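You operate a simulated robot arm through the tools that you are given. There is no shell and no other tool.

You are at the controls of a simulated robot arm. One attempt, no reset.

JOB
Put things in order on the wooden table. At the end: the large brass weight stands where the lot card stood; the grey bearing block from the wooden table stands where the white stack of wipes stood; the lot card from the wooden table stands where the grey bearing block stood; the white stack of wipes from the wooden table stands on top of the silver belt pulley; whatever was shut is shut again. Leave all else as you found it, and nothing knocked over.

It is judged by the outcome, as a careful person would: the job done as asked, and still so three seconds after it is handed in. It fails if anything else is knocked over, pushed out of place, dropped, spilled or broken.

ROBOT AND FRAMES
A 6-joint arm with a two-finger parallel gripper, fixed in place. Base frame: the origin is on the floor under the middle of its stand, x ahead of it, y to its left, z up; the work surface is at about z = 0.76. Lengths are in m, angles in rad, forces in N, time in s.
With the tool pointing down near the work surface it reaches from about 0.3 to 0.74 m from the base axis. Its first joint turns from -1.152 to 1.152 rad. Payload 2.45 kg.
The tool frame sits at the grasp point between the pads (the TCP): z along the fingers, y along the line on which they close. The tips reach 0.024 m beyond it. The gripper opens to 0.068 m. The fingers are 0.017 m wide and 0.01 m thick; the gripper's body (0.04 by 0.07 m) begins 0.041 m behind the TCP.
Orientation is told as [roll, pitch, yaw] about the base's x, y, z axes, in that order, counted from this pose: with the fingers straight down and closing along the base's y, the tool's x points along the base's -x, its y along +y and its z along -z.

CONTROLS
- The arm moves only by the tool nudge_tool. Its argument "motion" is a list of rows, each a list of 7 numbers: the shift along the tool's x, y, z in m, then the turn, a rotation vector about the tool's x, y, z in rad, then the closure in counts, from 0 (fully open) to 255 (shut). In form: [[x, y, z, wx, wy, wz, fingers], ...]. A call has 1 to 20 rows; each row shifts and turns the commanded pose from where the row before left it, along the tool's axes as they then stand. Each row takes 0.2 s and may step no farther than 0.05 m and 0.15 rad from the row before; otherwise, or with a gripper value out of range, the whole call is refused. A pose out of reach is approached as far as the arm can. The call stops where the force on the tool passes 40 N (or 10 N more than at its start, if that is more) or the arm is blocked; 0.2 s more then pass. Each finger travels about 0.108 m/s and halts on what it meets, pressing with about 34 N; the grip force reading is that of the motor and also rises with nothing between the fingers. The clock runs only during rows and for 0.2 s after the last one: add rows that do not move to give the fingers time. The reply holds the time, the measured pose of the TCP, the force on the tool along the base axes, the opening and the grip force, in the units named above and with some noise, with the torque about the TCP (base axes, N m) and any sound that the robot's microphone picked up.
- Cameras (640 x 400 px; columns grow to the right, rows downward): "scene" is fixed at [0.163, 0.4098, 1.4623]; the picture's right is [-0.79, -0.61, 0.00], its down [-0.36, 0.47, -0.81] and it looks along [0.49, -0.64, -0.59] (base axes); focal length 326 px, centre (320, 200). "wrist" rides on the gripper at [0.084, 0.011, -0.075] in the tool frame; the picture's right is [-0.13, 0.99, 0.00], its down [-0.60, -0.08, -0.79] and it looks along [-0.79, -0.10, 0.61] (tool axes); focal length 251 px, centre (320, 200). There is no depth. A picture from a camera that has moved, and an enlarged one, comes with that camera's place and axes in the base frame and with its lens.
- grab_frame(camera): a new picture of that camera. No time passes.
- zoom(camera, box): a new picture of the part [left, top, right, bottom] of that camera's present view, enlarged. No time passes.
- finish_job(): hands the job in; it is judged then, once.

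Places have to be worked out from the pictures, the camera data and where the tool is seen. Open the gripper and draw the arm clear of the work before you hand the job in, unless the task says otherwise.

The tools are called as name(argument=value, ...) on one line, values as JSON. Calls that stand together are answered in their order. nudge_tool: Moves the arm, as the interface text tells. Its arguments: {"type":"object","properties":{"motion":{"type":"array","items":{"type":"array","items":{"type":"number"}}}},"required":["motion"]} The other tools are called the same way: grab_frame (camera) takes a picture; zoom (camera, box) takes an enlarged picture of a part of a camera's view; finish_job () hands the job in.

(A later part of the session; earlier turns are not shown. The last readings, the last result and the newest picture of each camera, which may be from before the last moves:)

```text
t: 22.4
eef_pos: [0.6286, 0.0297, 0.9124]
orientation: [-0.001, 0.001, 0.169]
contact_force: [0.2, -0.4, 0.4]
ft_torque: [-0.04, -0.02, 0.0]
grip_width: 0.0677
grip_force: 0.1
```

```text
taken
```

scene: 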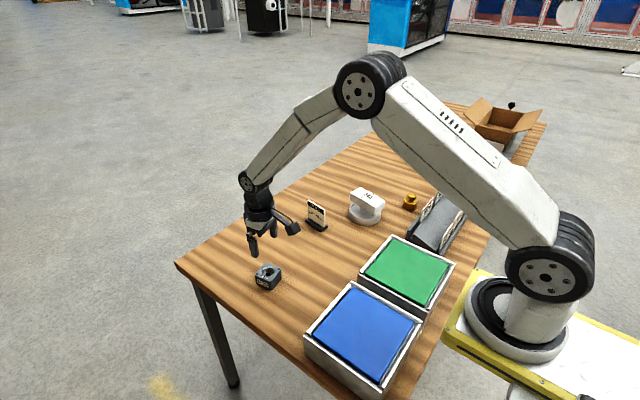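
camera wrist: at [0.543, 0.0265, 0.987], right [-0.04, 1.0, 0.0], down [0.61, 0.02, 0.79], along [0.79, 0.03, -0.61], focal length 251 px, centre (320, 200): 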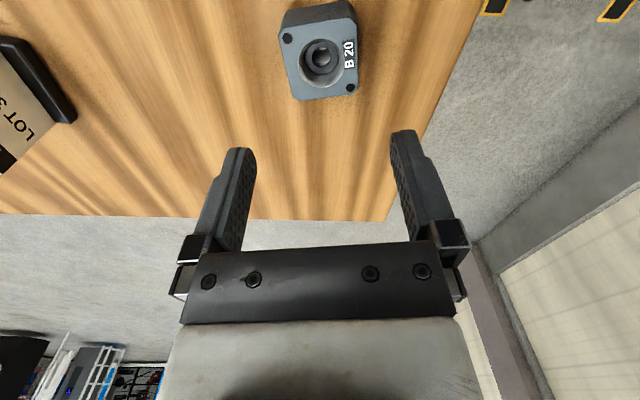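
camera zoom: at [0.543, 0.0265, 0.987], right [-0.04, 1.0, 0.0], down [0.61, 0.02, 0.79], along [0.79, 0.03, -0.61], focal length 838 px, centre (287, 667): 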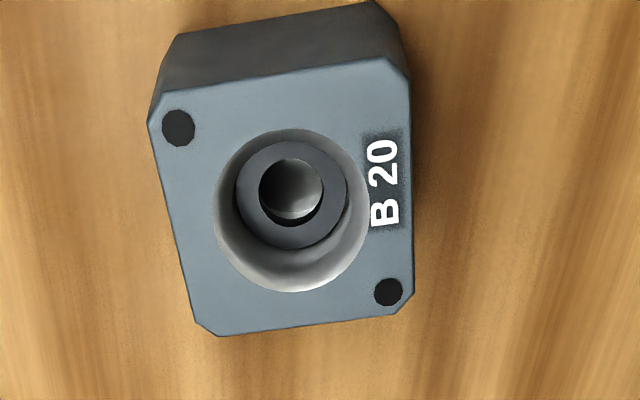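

The block is square to the tool and 0.0526 m wide, centred within about 1 mm of the tool axis. I correct that and descend to z ≈ 0.788 around it.

nudge_tool(motion=[[-0.0012, 0.0007, 0.03, 0, 0, 0, 0], [0, 0, 0.03, 0, 0, 0, 0], [0, 0, 0.03, 0, 0, 0, 0], [0, 0, 0.02, 0, 0, 0, 0], [0, 0, 0.014, 0, 0, 0, 0], [0, 0, 0, 0, 0, 0, 0], [0, 0, 0, 0, 0, 0, 0]])

grab_frame(camera="wrist")

zoom(camera="scene", box=[220, 220, 320, 310])

```text
t: 24.0
eef_pos: [0.63, 0.0263, 0.7883]
orientation: [0.0, 0.001, 0.17]
contact_force: [-0.4, -0.8, -0.1]
ft_torque: [0.0, 0.01, 0.0]
grip_width: 0.0676
grip_force: 0.2
```

```text
taken
camera wrist: at [0.5445, 0.0247, 0.8612], right [-0.04, 1.0, 0.0], down [0.61, 0.02, 0.79], along [0.79, 0.03, -0.61], focal length 251 px, centre (320, 200)
```

wrist: 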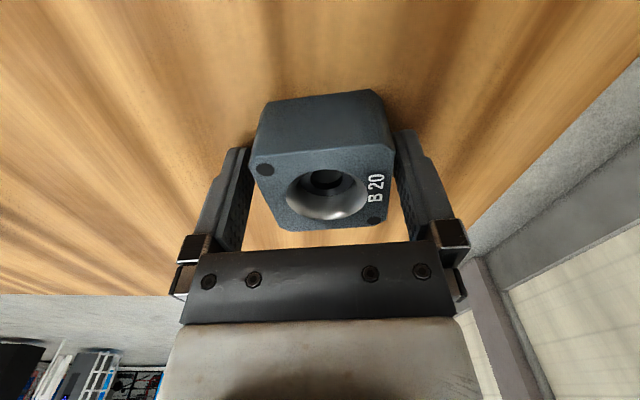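

```text
4.44 times, centred on (270, 265) of scene
camera zoom: at [0.163, 0.4098, 1.4623], right [-0.79, -0.61, 0.0], down [-0.36, 0.47, -0.81], along [0.49, -0.64, -0.59], focal length 1447 px, centre (542, -89)
```

zoom: 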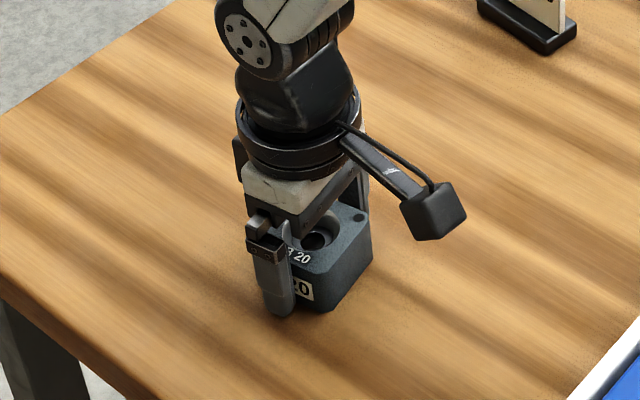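

The block sits about 2.5 mm toward the right finger, so I centre on it first and then close.

nudge_tool(motion=[[0, 0.0025, -0.001, 0, 0, 0, 0], [0, 0, 0, 0, 0, 0, 0], [0, 0, 0, 0, 0, 0, 0]])

grab_frame(camera="wrist")

```text
t: 24.8
eef_pos: [0.6296, 0.0297, 0.7891]
orientation: [-0.001, 0.0, 0.17]
contact_force: [0.3, -0.4, -0.5]
ft_torque: [0.01, -0.01, 0.04]
grip_width: 0.0678
grip_force: 0.1
```

```text
taken
camera wrist: at [0.5438, 0.0276, 0.8626], right [-0.04, 1.0, 0.0], down [0.61, 0.02, 0.79], along [0.79, 0.03, -0.61], focal length 251 px, centre (320, 200)
```

wrist: 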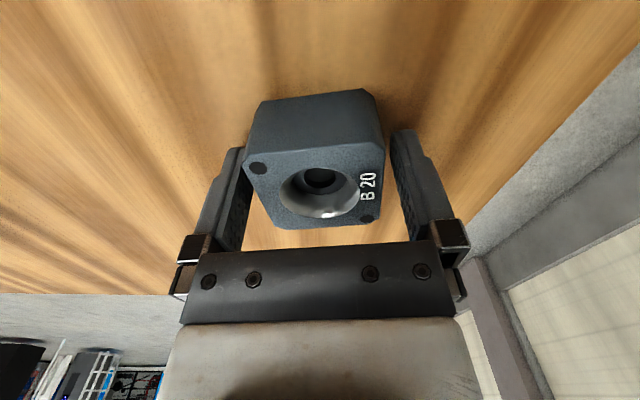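

The block now spans -0.024…+0.026 around the tool axis, well centred. I close the gripper.

nudge_tool(motion=[[0, 0, 0, 0, 0, 0, 255], [0, 0, 0, 0, 0, 0, 255], [0, 0, 0, 0, 0, 0, 255]])

grab_frame(camera="wrist")

```text
t: 25.6
eef_pos: [0.6297, 0.03, 0.7871]
orientation: [-0.001, 0.0, 0.169]
contact_force: [0.1, -1.8, 1.1]
ft_torque: [0.01, 0.01, 0.09]
grip_width: 0.0539
grip_force: 34.4
```

```text
taken
camera wrist: at [0.5438, 0.0275, 0.8627], right [-0.04, 1.0, 0.0], down [0.61, 0.02, 0.79], along [0.79, 0.03, -0.61], focal length 251 px, centre (320, 200)
```

wrist: 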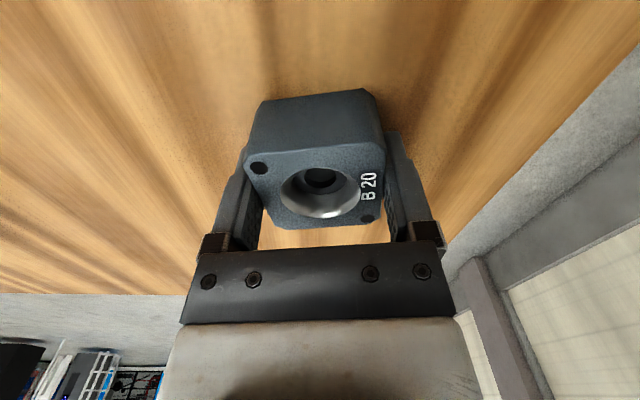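

The block is gripped at 0.054 m. I lift it and carry it over to the wipes' old spot at (0.571, -0.109).

nudge_tool(motion=[[0, 0, -0.008, 0, 0, 0, 255], [0, 0, -0.02, 0, 0, 0, 255], [0, 0, -0.03, 0, 0, 0, 255], [0, 0, -0.03, 0, 0, 0, 255], [0, 0, -0.02, 0, 0, 0, 255], [0.02005, -0.03205, 0, 0, 0, 0, 255], [0.02005, -0.03205, 0, 0, 0, 0, 255], [0.02005, -0.03205, 0, 0, 0, 0, 255], [0.02005, -0.03205, 0, 0, 0, 0, 255], [0, 0, 0, 0, 0, 0, 255], [0, 0, 0, 0, 0, 0, 255]])

grab_frame(camera="wrist")

grab_frame(camera="scene")

```text
t: 28.0
eef_pos: [0.5729, -0.1094, 0.8962]
orientation: [0.0, 0.0, 0.17]
contact_force: [-0.4, 0.7, -5.4]
ft_torque: [0.04, -0.01, 0.03]
grip_width: 0.0539
grip_force: 34.2
```

```text
taken
camera wrist: at [0.4867, -0.1114, 0.9705], right [-0.04, 1.0, 0.0], down [0.61, 0.02, 0.79], along [0.79, 0.03, -0.61], focal length 251 px, centre (320, 200)
```

wrist: 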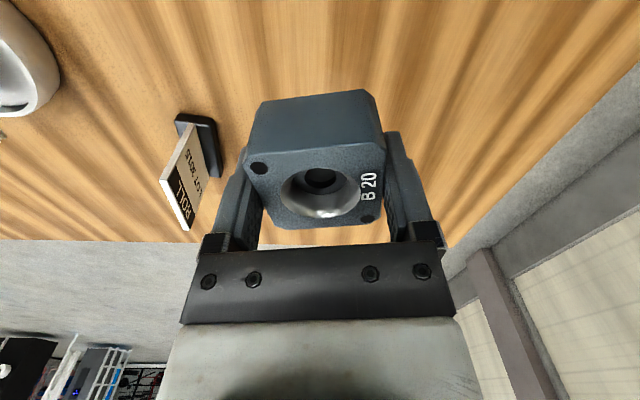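

```text
taken
```

scene: 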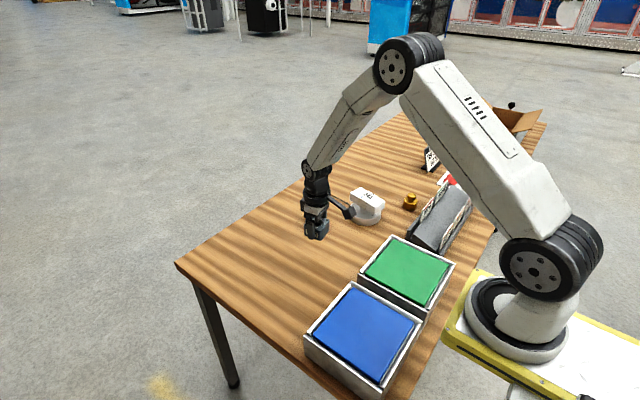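

TCP is at (0.5714, -0.108), on target within 1 mm. I lower to just above the table, then feel for contact.

nudge_tool(motion=[[0, -0.001, 0.03, 0, 0, 0, 255], [0, 0, 0.03, 0, 0, 0, 255], [0, 0, 0.025, 0, 0, 0, 255], [0, 0, 0.012, 0, 0, 0, 255], [0, 0, 0.006, 0, 0, 0, 255], [0, 0, 0.002, 0, 0, 0, 255], [0, 0, 0, 0, 0, 0, 255], [0, 0, 0, 0, 0, 0, 255]])

zoom(camera="scene", box=[270, 180, 370, 280])

grab_frame(camera="wrist")

```text
t: 29.8
eef_pos: [0.5715, -0.11, 0.7905]
orientation: [-0.001, 0.0, 0.171]
contact_force: [-0.1, 1.3, -4.3]
ft_torque: [-0.01, 0.04, -0.02]
grip_width: 0.0533
grip_force: 33.9
```

```text
4.00 times, centred on (320, 230) of scene
camera zoom: at [0.1631, 0.4098, 1.4623], right [-0.79, -0.61, 0.0], down [-0.36, 0.47, -0.81], along [0.49, -0.64, -0.59], focal length 1302 px, centre (320, 80)
```

zoom: 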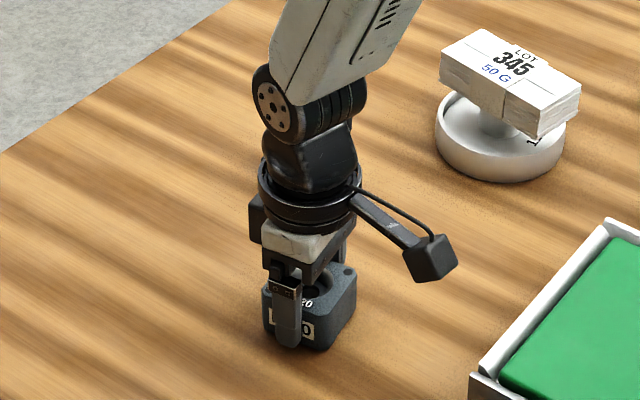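

```text
taken
camera wrist: at [0.4867, -0.1132, 0.8654], right [-0.04, 1.0, 0.0], down [0.61, 0.02, 0.79], along [0.79, 0.03, -0.61], focal length 251 px, centre (320, 200)
```

wrist: 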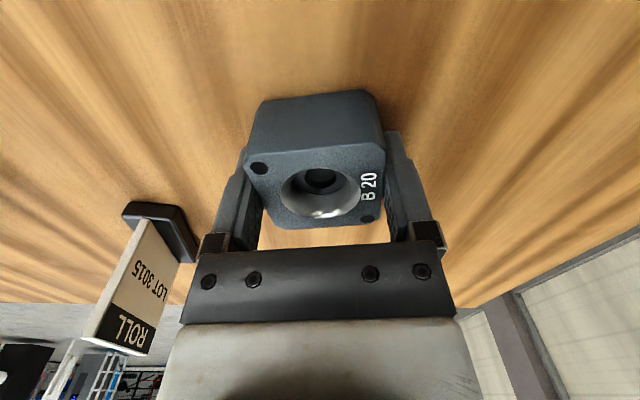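

About 2.7 mm left by calculation; I go down in 1 mm steps.

nudge_tool(motion=[[0, 0, 0.001, 0, 0, 0, 255], [0, 0, 0.001, 0, 0, 0, 255], [0, 0, 0.0005, 0, 0, 0, 255], [0, 0, 0, 0, 0, 0, 255]])

```text
t: 30.8
eef_pos: [0.5725, -0.1118, 0.789]
orientation: [0.0, 0.0, 0.168]
contact_force: [-0.4, -0.6, -3.8]
ft_torque: [0.01, -0.02, 0.03]
grip_width: 0.054
grip_force: 34.0
```

Weight is still fully on the gripper (-3.8 N), so one more millimetre in half steps.

nudge_tool(motion=[[0, 0, 0.0005, 0, 0, 0, 255], [0, 0, 0.0005, 0, 0, 0, 255], [0, 0, 0, 0, 0, 0, 255]])

zoom(camera="scene", box=[290, 220, 350, 280])

```text
t: 31.6
eef_pos: [0.5736, -0.11, 0.7887]
orientation: [0.0, 0.0, 0.169]
contact_force: [-9.1, -3.5, 17.1]
ft_torque: [0.07, 0.43, 0.04]
grip_width: 0.0537
grip_force: 33.6
```

```text
6.67 times, centred on (320, 250) of scene
camera zoom: at [0.1625, 0.4098, 1.4623], right [-0.79, -0.61, 0.0], down [-0.36, 0.47, -0.81], along [0.49, -0.64, -0.59], focal length 2170 px, centre (320, -133)
```

zoom: 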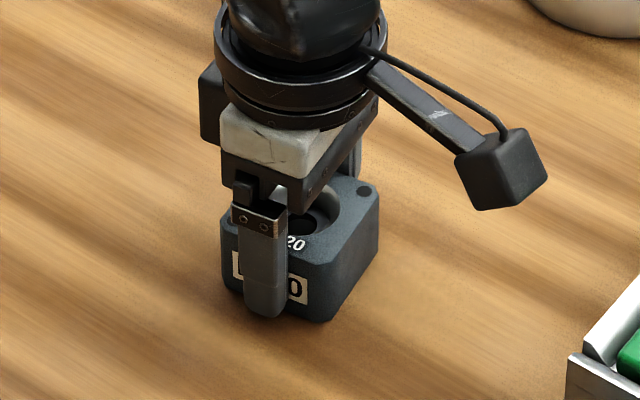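

Firm contact (17 N). I ease up half a millimetre, open, and withdraw upward.

nudge_tool(motion=[[0, 0, -0.0005, 0, 0, 0, 255], [0, 0, 0, 0, 0, 0, 200], [0, 0, 0, 0, 0, 0, 0], [0, 0, 0, 0, 0, 0, 0], [0, 0, 0, 0, 0, 0, 0]])

grab_frame(camera="wrist")

```text
t: 32.8
eef_pos: [0.5725, -0.1092, 0.7882]
orientation: [-0.001, 0.0, 0.168]
contact_force: [0.2, 0.7, 0.8]
ft_torque: [0.0, 0.01, -0.03]
grip_width: 0.0677
grip_force: 0.0
```

```text
taken
camera wrist: at [0.4874, -0.1124, 0.8623], right [-0.04, 1.0, 0.0], down [0.61, 0.02, 0.79], along [0.79, 0.03, -0.61], focal length 251 px, centre (320, 200)
```

wrist: 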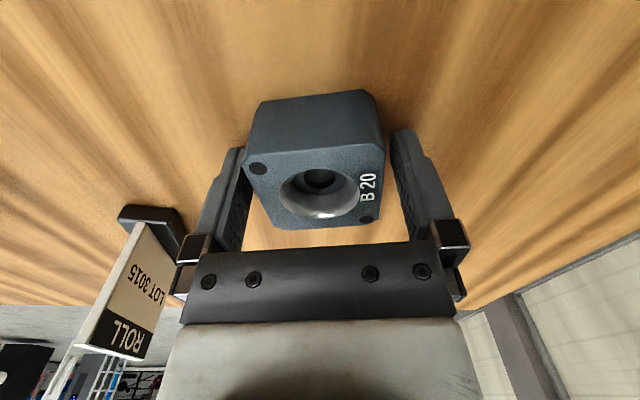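

The block stands at (0.572, -0.109). I withdraw upward, turn to the card's yaw, and move to a viewing spot 6 cm short of the card.

nudge_tool(motion=[[0, 0, -0.01, 0, 0, 0, 0], [0, 0, -0.03, 0, 0, 0, 0], [0, 0, -0.04, 0, 0, 0, 0], [0, 0, -0.04, 0, 0, 0, 0], [0, 0, -0.03, 0, 0, 0, 0], [0, 0, 0, 0, 0, 0.1033, 0], [0, 0, 0, 0, 0, 0.1033, 0], [0, 0, 0, 0, 0, 0.1033, 0], [-0.018, -0.0375, 0, 0, 0, 0, 0], [-0.018, -0.0375, 0, 0, 0, 0, 0], [-0.018, -0.0375, 0, 0, 0, 0, 0], [0, 0, 0, 0, 0, 0, 0], [0, 0, 0, 0, 0, 0, 0]])

grab_frame(camera="wrist")

zoom(camera="wrist", box=[260, 30, 380, 150])

grab_frame(camera="scene")

```text
t: 35.6
eef_pos: [0.61, -0.2298, 0.9366]
orientation: [0.001, 0.001, -0.141]
contact_force: [-0.7, 0.4, 0.8]
ft_torque: [0.02, 0.03, -0.01]
grip_width: 0.0679
grip_force: 0.0
```

```text
taken
camera wrist: at [0.5279, -0.2062, 1.0112], right [0.27, 0.96, 0.0], down [0.59, -0.16, 0.79], along [0.76, -0.21, -0.61], focal length 251 px, centre (320, 200)
```

wrist: 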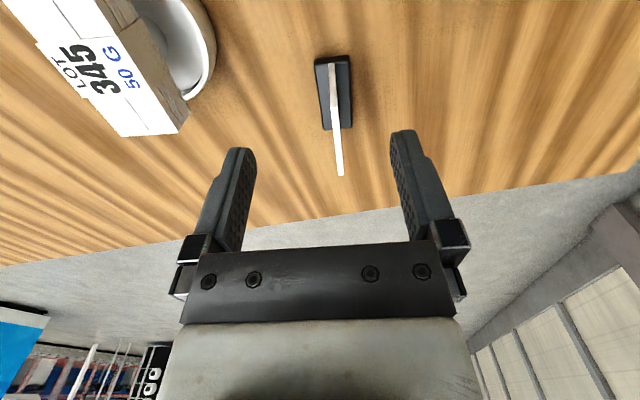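

```text
3.33 times, centred on (320, 90) of wrist
camera zoom: at [0.5279, -0.2062, 1.0112], right [0.27, 0.96, 0.0], down [0.59, -0.16, 0.79], along [0.76, -0.21, -0.61], focal length 838 px, centre (320, 567)
```

zoom: 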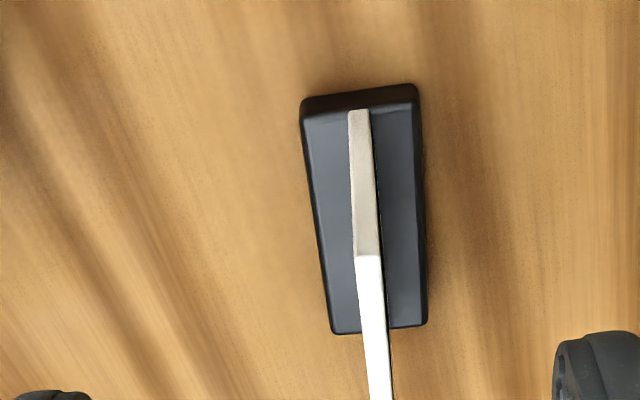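

```text
taken
```

scene: 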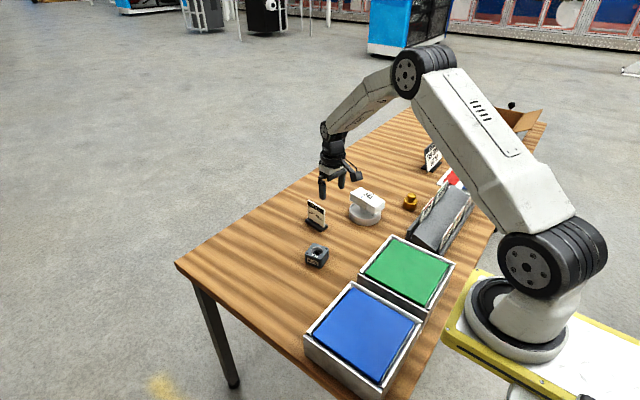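

Card base centre is at tool offset (-0.059, +0.008), aligned with the tool's yaw, with a 6 mm panel in the middle and top at z ≈ 0.841. I move above it and stop with the tips just above its top edge to check.

nudge_tool(motion=[[-0.0298, 0.0039, 0, 0, 0, 0, 0], [-0.0297, 0.0039, 0, 0, 0, 0, 0], [0, 0, 0.03, 0, 0, 0, 0], [0, 0, 0.025, 0, 0, 0, 0], [0, 0, 0.008, 0, 0, 0, 0], [0, 0, 0, 0, 0, 0, 0], [0, 0, 0, 0, 0, 0, 0]])

grab_frame(camera="wrist")

zoom(camera="scene", box=[280, 160, 370, 250])

```text
t: 37.2
eef_pos: [0.6692, -0.2288, 0.878]
orientation: [0.001, 0.0, -0.139]
contact_force: [0.5, 0.4, -0.5]
ft_torque: [-0.04, -0.03, -0.01]
grip_width: 0.0678
grip_force: 0.1
```

```text
taken
camera wrist: at [0.5876, -0.2059, 0.9509], right [0.27, 0.96, 0.0], down [0.59, -0.16, 0.79], along [0.76, -0.21, -0.61], focal length 251 px, centre (320, 200)
```

wrist: 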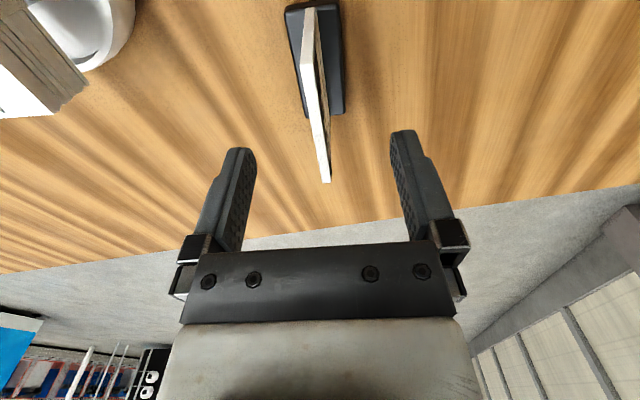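

```text
4.44 times, centred on (325, 205) of scene
camera zoom: at [0.163, 0.4098, 1.4623], right [-0.79, -0.61, 0.0], down [-0.36, 0.47, -0.81], along [0.49, -0.64, -0.59], focal length 1447 px, centre (298, 178)
```

zoom: 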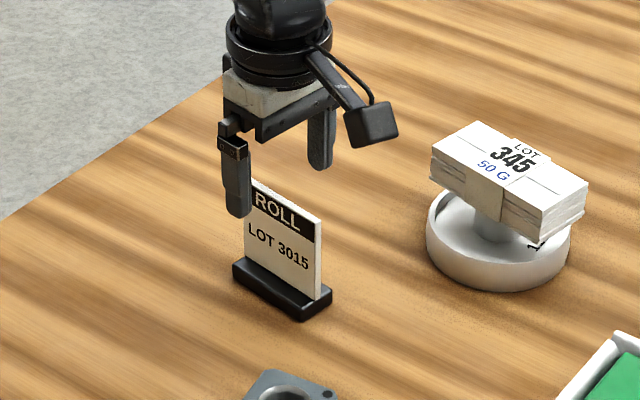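

Panel is centred between the fingers (offset under 1 mm). I descend 6.4 cm, keeping the tips above the black base, and close.

nudge_tool(motion=[[-0.0015, -0.0005, 0.02, 0, 0, 0, 0], [0, 0, 0.02, 0, 0, 0, 0], [0, 0, 0.015, 0, 0, 0, 0], [0, 0, 0.009, 0, 0, 0, 0], [0, 0, 0, 0, 0, 0, 0], [0, 0, 0, 0, 0, 0, 0]])

grab_frame(camera="wrist")

zoom(camera="scene", box=[280, 160, 370, 250])

```text
t: 38.6
eef_pos: [0.6721, -0.2301, 0.812]
orientation: [-0.001, 0.0, -0.14]
contact_force: [0.6, 0.6, 0.2]
ft_torque: [0.01, -0.03, 0.01]
grip_width: 0.0682
grip_force: 0.1
```

```text
taken
camera wrist: at [0.5894, -0.2071, 0.8856], right [0.27, 0.96, 0.0], down [0.59, -0.16, 0.79], along [0.76, -0.21, -0.61], focal length 251 px, centre (320, 200)
```

wrist: 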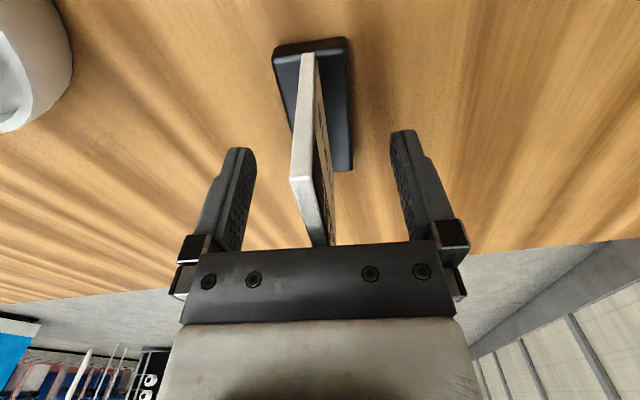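

```text
4.44 times, centred on (325, 205) of scene
camera zoom: at [0.163, 0.4098, 1.4623], right [-0.79, -0.61, 0.0], down [-0.36, 0.47, -0.81], along [0.49, -0.64, -0.59], focal length 1447 px, centre (298, 178)
```

zoom: 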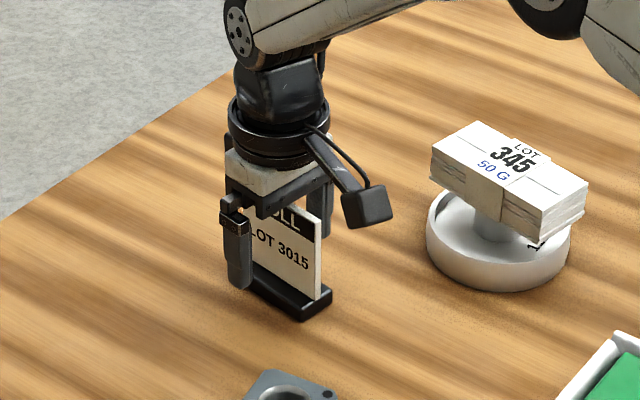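

Fingers straddle the panel evenly, so I close on it.

nudge_tool(motion=[[0, 0, 0, 0, 0, 0, 150], [0, 0, 0, 0, 0, 0, 230], [0, 0, 0, 0, 0, 0, 255], [0, 0, 0, 0, 0, 0, 255], [0, 0, 0, 0, 0, 0, 255]])

grab_frame(camera="wrist")

zoom(camera="scene", box=[280, 160, 370, 250])

```text
t: 39.8
eef_pos: [0.6713, -0.232, 0.8116]
orientation: [-0.001, 0.001, -0.139]
contact_force: [1.7, 1.3, 0.0]
ft_torque: [0.0, 0.02, 0.04]
grip_width: 0.0056
grip_force: 28.8
```

```text
taken
camera wrist: at [0.5894, -0.2071, 0.8857], right [0.27, 0.96, 0.0], down [0.59, -0.16, 0.79], along [0.76, -0.21, -0.61], focal length 251 px, centre (320, 200)
```

wrist: 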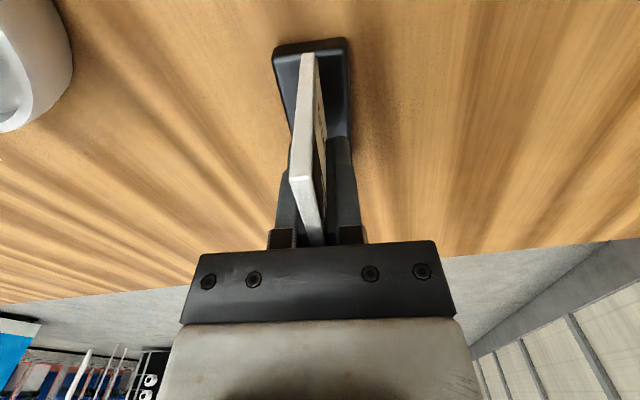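

```text
4.44 times, centred on (325, 205) of scene
camera zoom: at [0.163, 0.4098, 1.4623], right [-0.79, -0.61, 0.0], down [-0.36, 0.47, -0.81], along [0.49, -0.64, -0.59], focal length 1447 px, centre (298, 178)
```

zoom: 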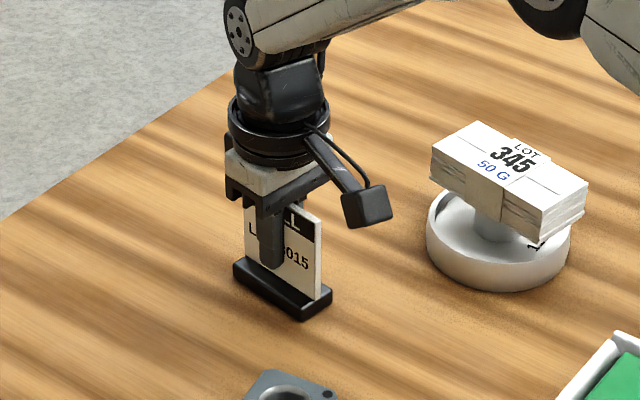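

Grip holds at 5.6 mm (panel thickness). I lift the card and carry it to the block's old place at (0.629, 0.031).

nudge_tool(motion=[[0, 0, -0.005, 0, 0, 0, 255], [0, 0, -0.015, 0, 0, 0, 255], [0, 0, -0.03, 0, 0, 0, 255], [0, 0, -0.04, 0, 0, 0, 255], [0, 0, 0, 0, 0, 0, 255]])

grab_frame(camera="wrist")

zoom(camera="scene", box=[270, 140, 370, 250])

```text
t: 41.0
eef_pos: [0.6704, -0.2316, 0.9029]
orientation: [-0.002, -0.001, -0.14]
contact_force: [-0.2, -0.3, -1.5]
ft_torque: [-0.01, 0.0, 0.02]
grip_width: 0.0063
grip_force: 28.6
```

```text
taken
camera wrist: at [0.5882, -0.2078, 0.9764], right [0.27, 0.96, 0.0], down [0.59, -0.16, 0.79], along [0.76, -0.21, -0.61], focal length 251 px, centre (320, 200)
```

wrist: 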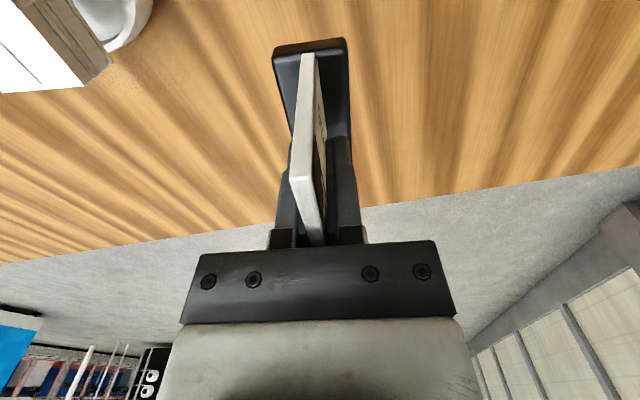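

```text
3.64 times, centred on (320, 195) of scene
camera zoom: at [0.163, 0.4098, 1.4623], right [-0.79, -0.61, 0.0], down [-0.36, 0.47, -0.81], along [0.49, -0.64, -0.59], focal length 1184 px, centre (320, 218)
```

zoom: 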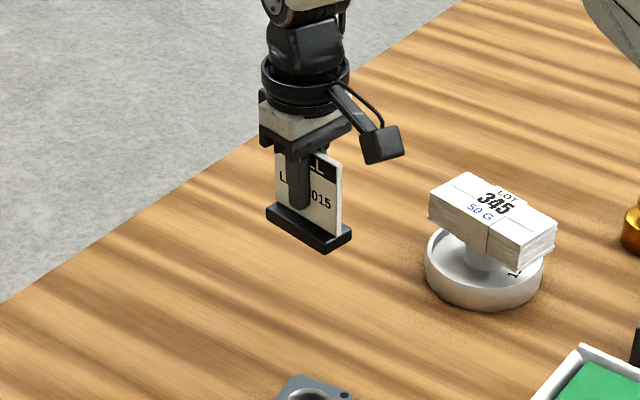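

Card is held upright with no slip. I carry it across at this height.

nudge_tool(motion=[[0.01268, 0.04205, 0, 0, 0, 0, 255], [0.01268, 0.04205, 0, 0, 0, 0, 255], [0.01268, 0.04205, 0, 0, 0, 0, 255], [0.01268, 0.04205, 0, 0, 0, 0, 255], [0.01268, 0.04205, 0, 0, 0, 0, 255], [0.01268, 0.04205, 0, 0, 0, 0, 255], [0, 0, 0, 0, 0, 0, 255], [0, 0, 0, 0, 0, 0, 255]])

grab_frame(camera="wrist")

grab_frame(camera="scene")

```text
t: 42.8
eef_pos: [0.6307, 0.0313, 0.9013]
orientation: [-0.001, -0.001, -0.138]
contact_force: [0.6, 0.3, -2.3]
ft_torque: [0.0, 0.0, -0.01]
grip_width: 0.0057
grip_force: 28.6
```

```text
taken
camera wrist: at [0.5487, 0.0542, 0.9746], right [0.27, 0.96, 0.0], down [0.59, -0.16, 0.79], along [0.76, -0.21, -0.61], focal length 251 px, centre (320, 200)
```

wrist: 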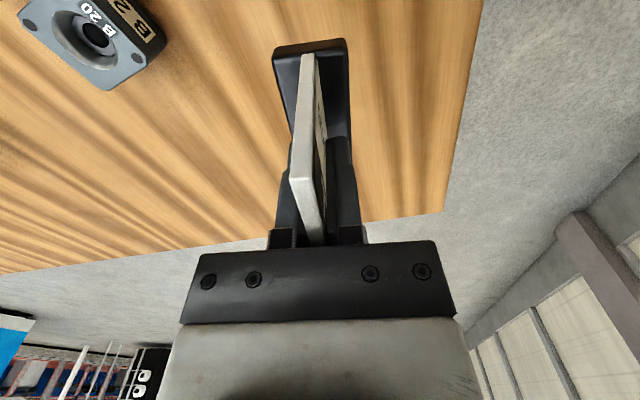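

```text
taken
```

scene: 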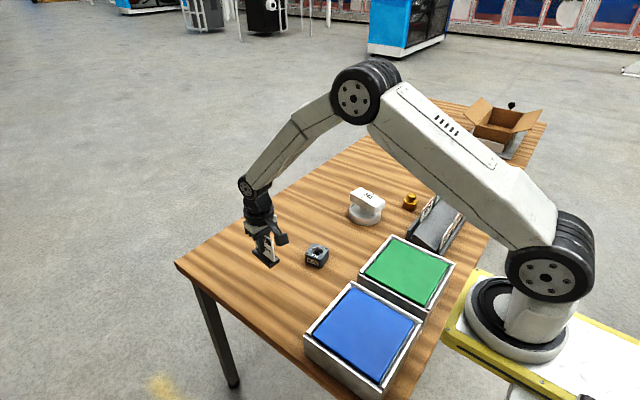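

On target within 1.5 mm. I lower to about 4 mm above the table.

nudge_tool(motion=[[0.0002, -0.0015, 0.03, 0, 0, 0, 255], [0, 0, 0.03, 0, 0, 0, 255], [0, 0, 0.015, 0, 0, 0, 255], [0, 0, 0.007, 0, 0, 0, 255], [0, 0, 0.003, 0, 0, 0, 255], [0, 0, 0, 0, 0, 0, 255], [0, 0, 0, 0, 0, 0, 255]])

zoom(camera="scene", box=[220, 200, 320, 300])

grab_frame(camera="wrist")

```text
t: 44.4
eef_pos: [0.6302, 0.029, 0.8161]
orientation: [0.001, 0.0, -0.14]
contact_force: [-0.3, -0.1, -1.0]
ft_torque: [-0.02, -0.01, -0.01]
grip_width: 0.0058
grip_force: 28.5
```

```text
4.00 times, centred on (270, 250) of scene
camera zoom: at [0.163, 0.4098, 1.4623], right [-0.79, -0.61, 0.0], down [-0.36, 0.47, -0.81], along [0.49, -0.64, -0.59], focal length 1302 px, centre (520, 0)
```

zoom: 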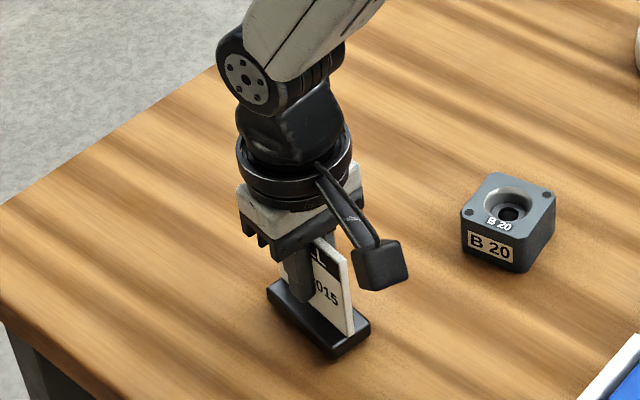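

```text
taken
camera wrist: at [0.548, 0.052, 0.8901], right [0.27, 0.96, 0.0], down [0.59, -0.16, 0.79], along [0.76, -0.21, -0.61], focal length 251 px, centre (320, 200)
```

wrist: 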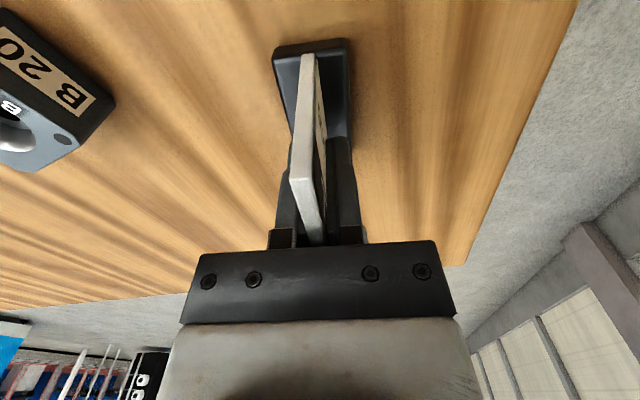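

About 4.5 mm remain. I step down by 1 mm at a time.

nudge_tool(motion=[[0, 0, 0.001, 0, 0, 0, 255], [0, 0, 0.001, 0, 0, 0, 255], [0, 0, 0.001, 0, 0, 0, 255], [0, 0, 0.0005, 0, 0, 0, 255], [0, 0, 0, 0, 0, 0, 255]])

```text
t: 45.6
eef_pos: [0.6297, 0.0286, 0.8129]
orientation: [-0.002, 0.002, -0.139]
contact_force: [-0.7, 0.8, -1.5]
ft_torque: [-0.01, -0.02, -0.01]
grip_width: 0.0058
grip_force: 28.7
```

No contact yet; two more half-millimetre steps.

nudge_tool(motion=[[0, 0, 0.0005, 0, 0, 0, 255], [0, 0, 0.0005, 0, 0, 0, 255], [0, 0, 0, 0, 0, 0, 255]])

grab_frame(camera="wrist")

```text
t: 46.4
eef_pos: [0.6311, 0.0284, 0.8117]
orientation: [0.001, 0.001, -0.14]
contact_force: [0.5, 0.9, -0.3]
ft_torque: [0.05, 0.01, 0.03]
grip_width: 0.0057
grip_force: 28.9
```

```text
taken
camera wrist: at [0.5487, 0.052, 0.8865], right [0.27, 0.96, 0.0], down [0.59, -0.16, 0.79], along [0.76, -0.21, -0.61], focal length 251 px, centre (320, 200)
```

wrist: 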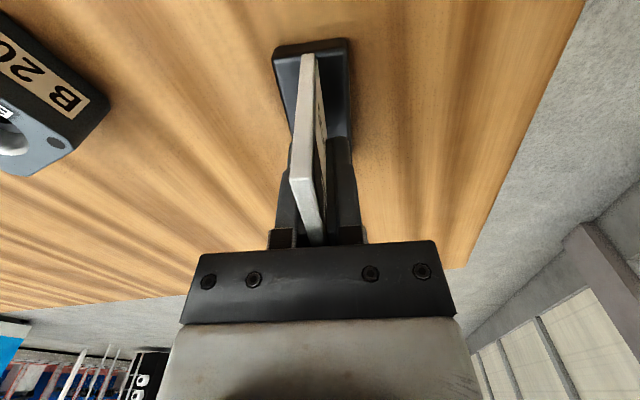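

Height is 0.8115, about 1 mm above expected contact. Two more half-millimetre steps.

nudge_tool(motion=[[0, 0, 0.0005, 0, 0, 0, 255], [0, 0, 0.0005, 0, 0, 0, 255], [0, 0, 0, 0, 0, 0, 255]])

```text
t: 47.2
eef_pos: [0.6315, 0.0298, 0.8119]
orientation: [0.001, 0.0, -0.14]
contact_force: [-2.3, -2.5, 9.1]
ft_torque: [-0.05, 0.23, 0.02]
grip_width: 0.0059
grip_force: 28.5
```

Contact at 9 N. I ease up slightly, open the gripper, and check that the card stands.

nudge_tool(motion=[[0, 0, -0.0004, 0, 0, 0, 255], [0, 0, 0, 0, 0, 0, 220], [0, 0, 0, 0, 0, 0, 120], [0, 0, 0, 0, 0, 0, 0], [0, 0, 0, 0, 0, 0, 0], [0, 0, 0, 0, 0, 0, 0]])

grab_frame(camera="wrist")

zoom(camera="scene", box=[220, 200, 320, 300])

```text
t: 48.6
eef_pos: [0.6306, 0.0278, 0.8118]
orientation: [-0.001, 0.002, -0.139]
contact_force: [0.3, -0.2, -0.5]
ft_torque: [0.02, -0.02, -0.03]
grip_width: 0.0686
grip_force: 0.0
```

```text
taken
camera wrist: at [0.5482, 0.0524, 0.8854], right [0.27, 0.96, 0.0], down [0.59, -0.16, 0.79], along [0.76, -0.21, -0.61], focal length 251 px, centre (320, 200)
```

wrist: 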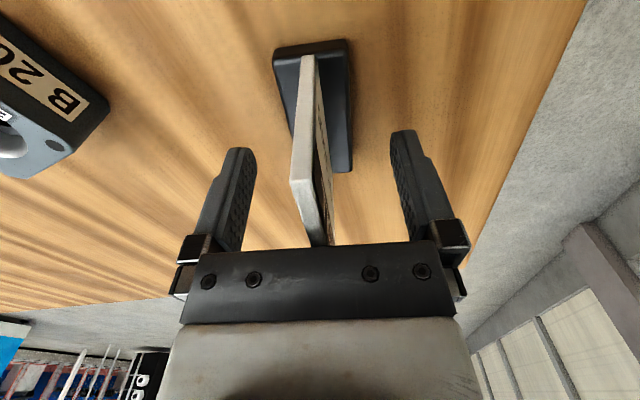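

```text
4.00 times, centred on (270, 250) of scene
camera zoom: at [0.163, 0.4098, 1.4623], right [-0.79, -0.61, 0.0], down [-0.36, 0.47, -0.81], along [0.49, -0.64, -0.59], focal length 1302 px, centre (520, 0)
```

zoom: 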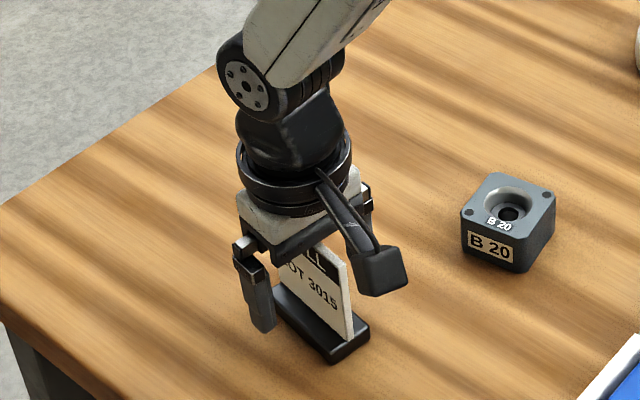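

The card stands upright at (0.630, 0.030). I withdraw straight up, then travel and turn toward the brass weight to inspect it from above.

nudge_tool(motion=[[0, 0, -0.01, 0, 0, 0, 0], [0, 0, -0.04, 0, 0, 0, 0], [0, 0, -0.045, 0, 0, 0, 0], [0, 0, -0.045, 0, 0, 0, 0], [0, 0, 0, 0, 0, 0, 0]])

zoom(camera="scene", box=[220, 180, 420, 300])

```text
t: 49.8
eef_pos: [0.6307, 0.0283, 0.9536]
orientation: [0.002, 0.002, -0.138]
contact_force: [0.6, 0.0, -0.1]
ft_torque: [0.01, 0.01, 0.03]
grip_width: 0.0678
grip_force: 0.0
```

```text
3.20 times, centred on (320, 240) of scene
camera zoom: at [0.163, 0.4098, 1.4623], right [-0.79, -0.61, 0.0], down [-0.36, 0.47, -0.81], along [0.49, -0.64, -0.59], focal length 1042 px, centre (320, 72)
```

zoom: 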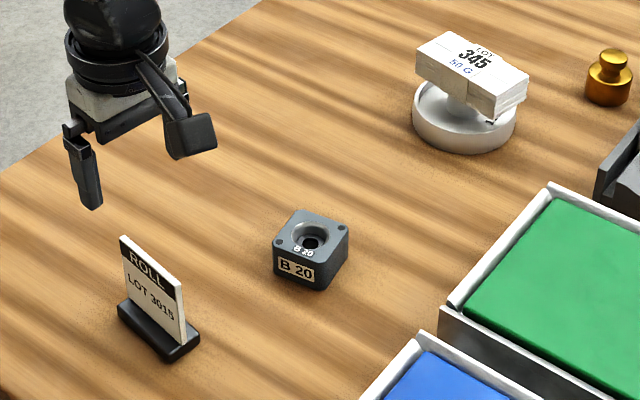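

Card, block and wipes all stand properly. Now I fly to a viewing spot near (0.39, -0.42) and turn toward the brass weight.

nudge_tool(motion=[[0.01626, -0.0436, -0.001, 0, 0, 0, 0], [0.01626, -0.0436, -0.001, 0, 0, 0, 0], [0.01626, -0.0436, -0.001, 0, 0, 0, 0], [0.01626, -0.0436, -0.001, 0, 0, 0, 0], [0.01626, -0.0436, -0.001, 0, 0, 0, 0], [0.01626, -0.0436, -0.001, 0, 0, 0, 0], [0.01626, -0.0436, -0.001, 0, 0, 0, 0], [0.01626, -0.0436, -0.001, 0, 0, 0, 0], [0.01626, -0.0436, -0.001, 0, 0, 0, 0], [0.01626, -0.0436, -0.001, 0, 0, 0, 0], [0.01626, -0.0436, -0.001, 0, 0, 0, 0], [0, 0, 0, 0, 0, 0.132, 0], [0, 0, 0, 0, 0, 0.132, 0], [0, 0, 0, 0, 0, 0.132, 0], [0, 0, 0, 0, 0, 0.132, 0], [0, 0, 0, 0, 0, 0.132, 0], [0, 0, 0, 0, 0, 0, 0], [0, 0, 0, 0, 0, 0, 0]])

grab_frame(camera="wrist")

grab_frame(camera="scene")

```text
t: 53.6
eef_pos: [0.3861, -0.4209, 0.962]
orientation: [-0.001, 0.0, -0.801]
contact_force: [-0.3, 0.0, -0.4]
ft_torque: [0.0, 0.04, -0.01]
grip_width: 0.0678
grip_force: 0.0
```

```text
taken
camera wrist: at [0.3355, -0.3524, 1.0361], right [0.8, 0.6, 0.0], down [0.36, -0.49, 0.79], along [0.47, -0.64, -0.61], focal length 251 px, centre (320, 200)
```

wrist: 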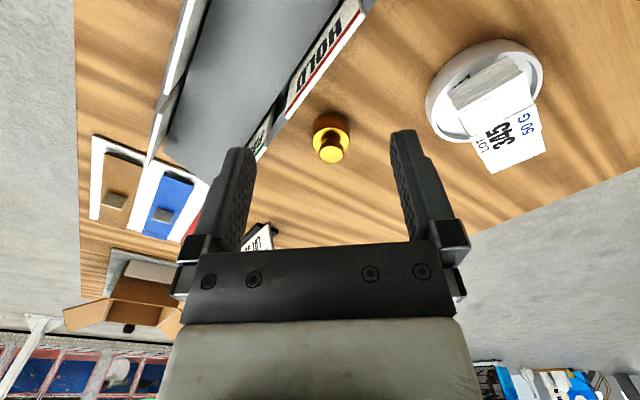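

```text
taken
```

scene: 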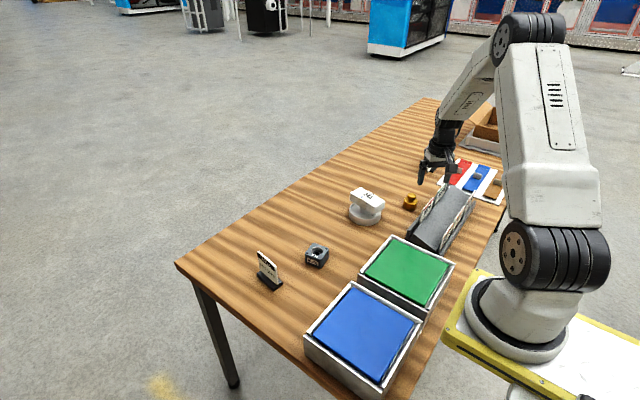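

I zoom in on the weight and the neighbouring rack for exact measurements.

zoom(camera="wrist", box=[280, 90, 380, 180])

zoom(camera="wrist", box=[220, 0, 400, 180])

zoom(camera="scene", box=[390, 180, 450, 240])

```text
4.44 times, centred on (330, 135) of wrist
camera zoom: at [0.3355, -0.3524, 1.0361], right [0.8, 0.6, 0.0], down [0.36, -0.49, 0.79], along [0.47, -0.64, -0.61], focal length 1118 px, centre (276, 489)
```

zoom: 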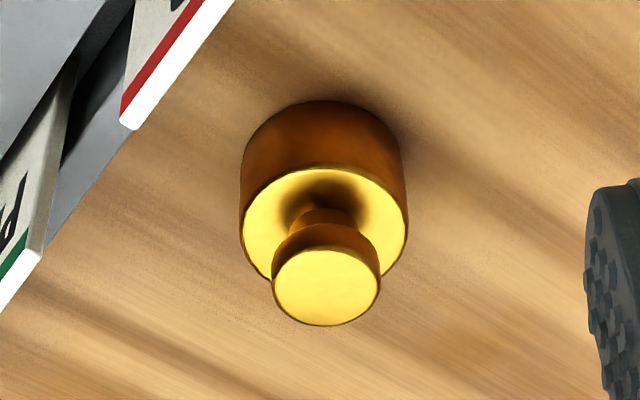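

```text
2.22 times, centred on (310, 90) of wrist
camera zoom: at [0.3355, -0.3524, 1.0361], right [0.8, 0.6, 0.0], down [0.36, -0.49, 0.79], along [0.47, -0.64, -0.61], focal length 559 px, centre (342, 444)
```

zoom: 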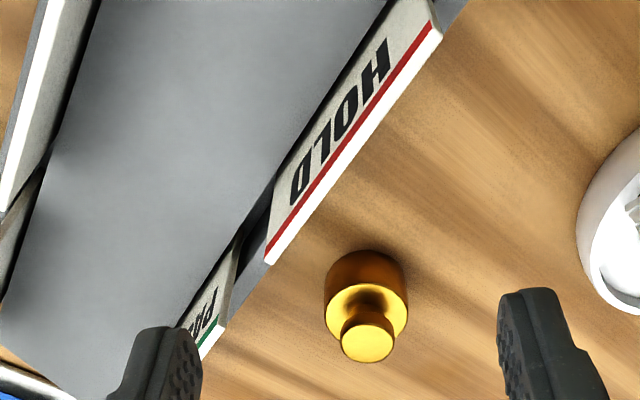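

```text
6.67 times, centred on (420, 210) of scene
camera zoom: at [0.163, 0.4098, 1.4623], right [-0.79, -0.61, 0.0], down [-0.36, 0.47, -0.81], along [0.49, -0.64, -0.59], focal length 2170 px, centre (-347, 133)
```

zoom: 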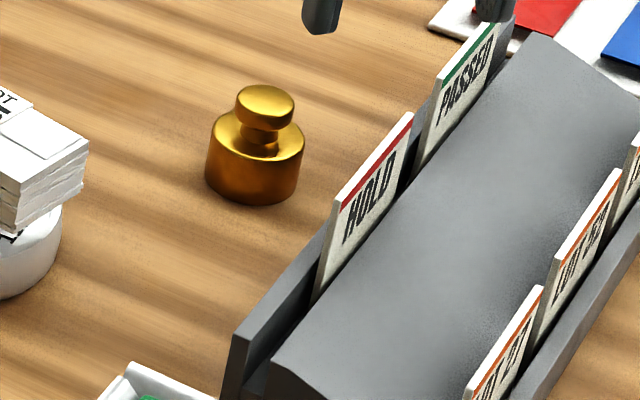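

The weight is centred at (0.465, -0.505): body 45 mm across and 30 mm high, knob top at z ≈ 0.816. To keep the camera and fingers clear of the card rack (edge at x ≈ 0.41), I turn to yaw -1.2 and hover above the weight.

nudge_tool(motion=[[0, 0, 0, 0, 0, 0.1333, 0], [0, 0, 0, 0, 0, 0.1333, 0], [0, 0, 0, 0, 0, 0.1333, 0], [-0.03573, 0.0144, 0, 0, 0, 0, 0], [-0.03573, 0.0144, 0, 0, 0, 0, 0], [-0.03573, 0.0144, 0, 0, 0, 0, 0], [0, 0, 0.03, 0, 0, 0, 0], [0, 0, 0.03, 0, 0, 0, 0], [0, 0, 0, 0, 0, 0, 0], [0, 0, 0, 0, 0, 0, 0]])

grab_frame(camera="wrist")

zoom(camera="wrist", box=[240, 0, 400, 120])

zoom(camera="scene", box=[370, 140, 470, 240])

```text
t: 55.8
eef_pos: [0.4671, -0.5073, 0.9011]
orientation: [0.0, 0.0, -1.199]
contact_force: [0.3, 0.2, 0.1]
ft_torque: [0.01, 0.0, 0.01]
grip_width: 0.068
grip_force: 0.2
```

```text
taken
camera wrist: at [0.4455, -0.4242, 0.976], right [0.97, 0.24, 0.0], down [0.15, -0.59, 0.79], along [0.19, -0.77, -0.61], focal length 251 px, centre (320, 200)
```

wrist: 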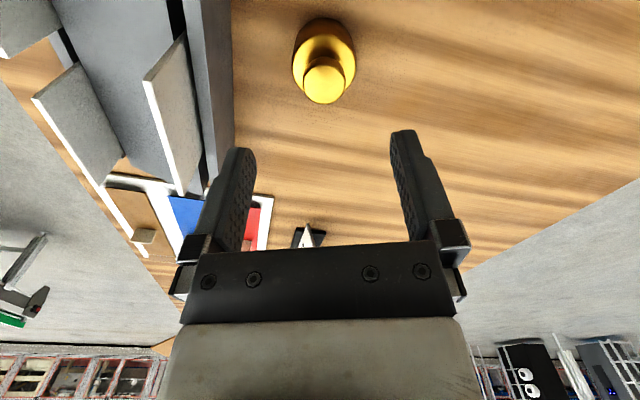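

```text
3.33 times, centred on (320, 60) of wrist
camera zoom: at [0.4455, -0.4242, 0.976], right [0.97, 0.24, 0.0], down [0.15, -0.59, 0.79], along [0.19, -0.77, -0.61], focal length 838 px, centre (320, 667)
```

zoom: 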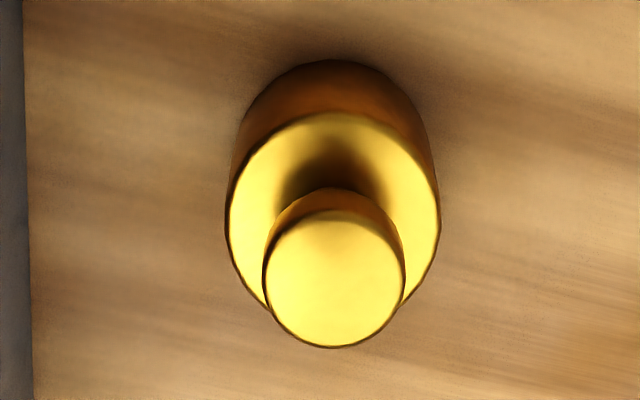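

```text
4.00 times, centred on (420, 190) of scene
camera zoom: at [0.163, 0.4098, 1.4623], right [-0.79, -0.61, 0.0], down [-0.36, 0.47, -0.81], along [0.49, -0.64, -0.59], focal length 1302 px, centre (-80, 240)
```

zoom: 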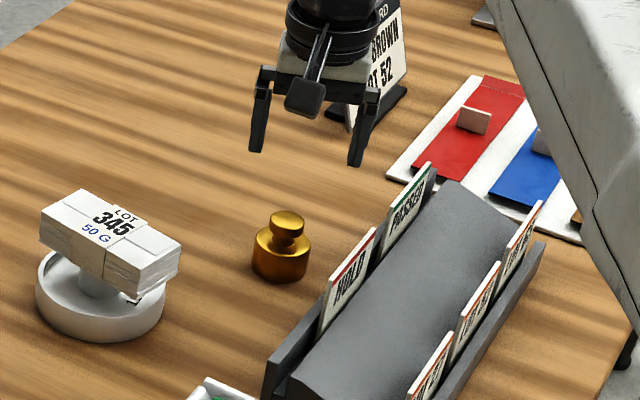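

The weight centre is 3 mm to the +y tool side and the rack wall is over 1.5 cm beyond the finger. I correct and descend around the body of the weight.

nudge_tool(motion=[[0.0005, 0.003, 0.03, 0, 0, 0, 0], [0, 0, 0.03, 0, 0, 0, 0], [0, 0, 0.025, 0, 0, 0, 0], [0, 0, 0.016, 0, 0, 0, 0], [0, 0, 0.012, 0, 0, 0, 0], [0, 0, 0, 0, 0, 0, 0], [0, 0, 0, 0, 0, 0, 0]])

grab_frame(camera="wrist")

zoom(camera="scene", box=[370, 150, 470, 250])

```text
t: 57.4
eef_pos: [0.4666, -0.504, 0.7888]
orientation: [0.0, 0.001, -1.199]
contact_force: [-0.3, -0.5, 0.7]
ft_torque: [0.01, -0.02, 0.01]
grip_width: 0.0681
grip_force: 0.0
```

```text
taken
camera wrist: at [0.4475, -0.4208, 0.8628], right [0.97, 0.24, 0.0], down [0.15, -0.59, 0.79], along [0.19, -0.77, -0.61], focal length 251 px, centre (320, 200)
```

wrist: 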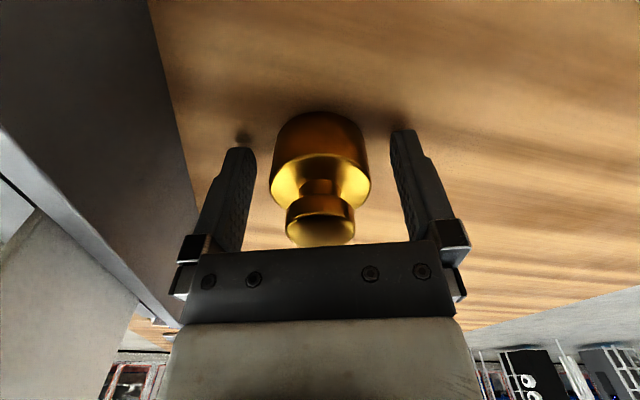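

```text
4.00 times, centred on (420, 200) of scene
camera zoom: at [0.163, 0.4098, 1.4623], right [-0.79, -0.61, 0.0], down [-0.36, 0.47, -0.81], along [0.49, -0.64, -0.59], focal length 1302 px, centre (-80, 200)
```

zoom: 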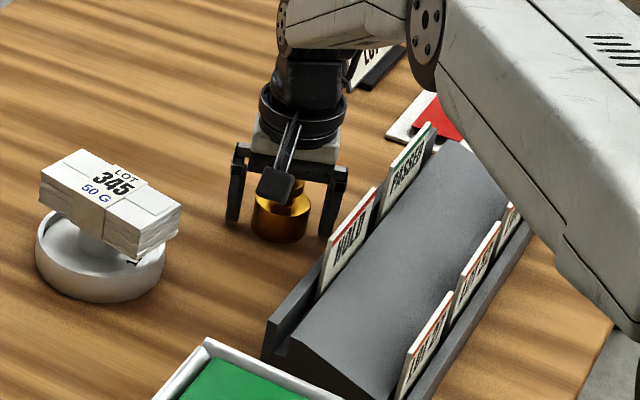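

The weight's body sits centred between the fingers with clearance to the rack. I close the gripper.

nudge_tool(motion=[[0, 0, 0, 0, 0, 0, 255], [0, 0, 0, 0, 0, 0, 255], [0, 0, 0, 0, 0, 0, 255]])

grab_frame(camera="wrist")

```text
t: 58.2
eef_pos: [0.4683, -0.5038, 0.7887]
orientation: [0.0, 0.0, -1.2]
contact_force: [-2.4, -0.4, -0.5]
ft_torque: [0.05, -0.01, 0.0]
grip_width: 0.0467
grip_force: 33.8
```

```text
taken
camera wrist: at [0.4473, -0.4209, 0.8628], right [0.97, 0.24, 0.0], down [0.15, -0.59, 0.79], along [0.19, -0.77, -0.61], focal length 251 px, centre (320, 200)
```

wrist: 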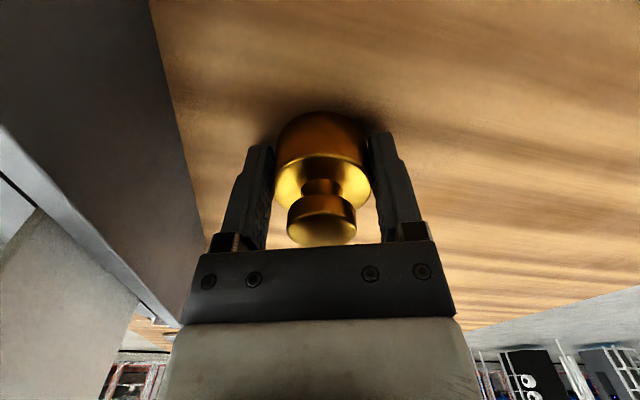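

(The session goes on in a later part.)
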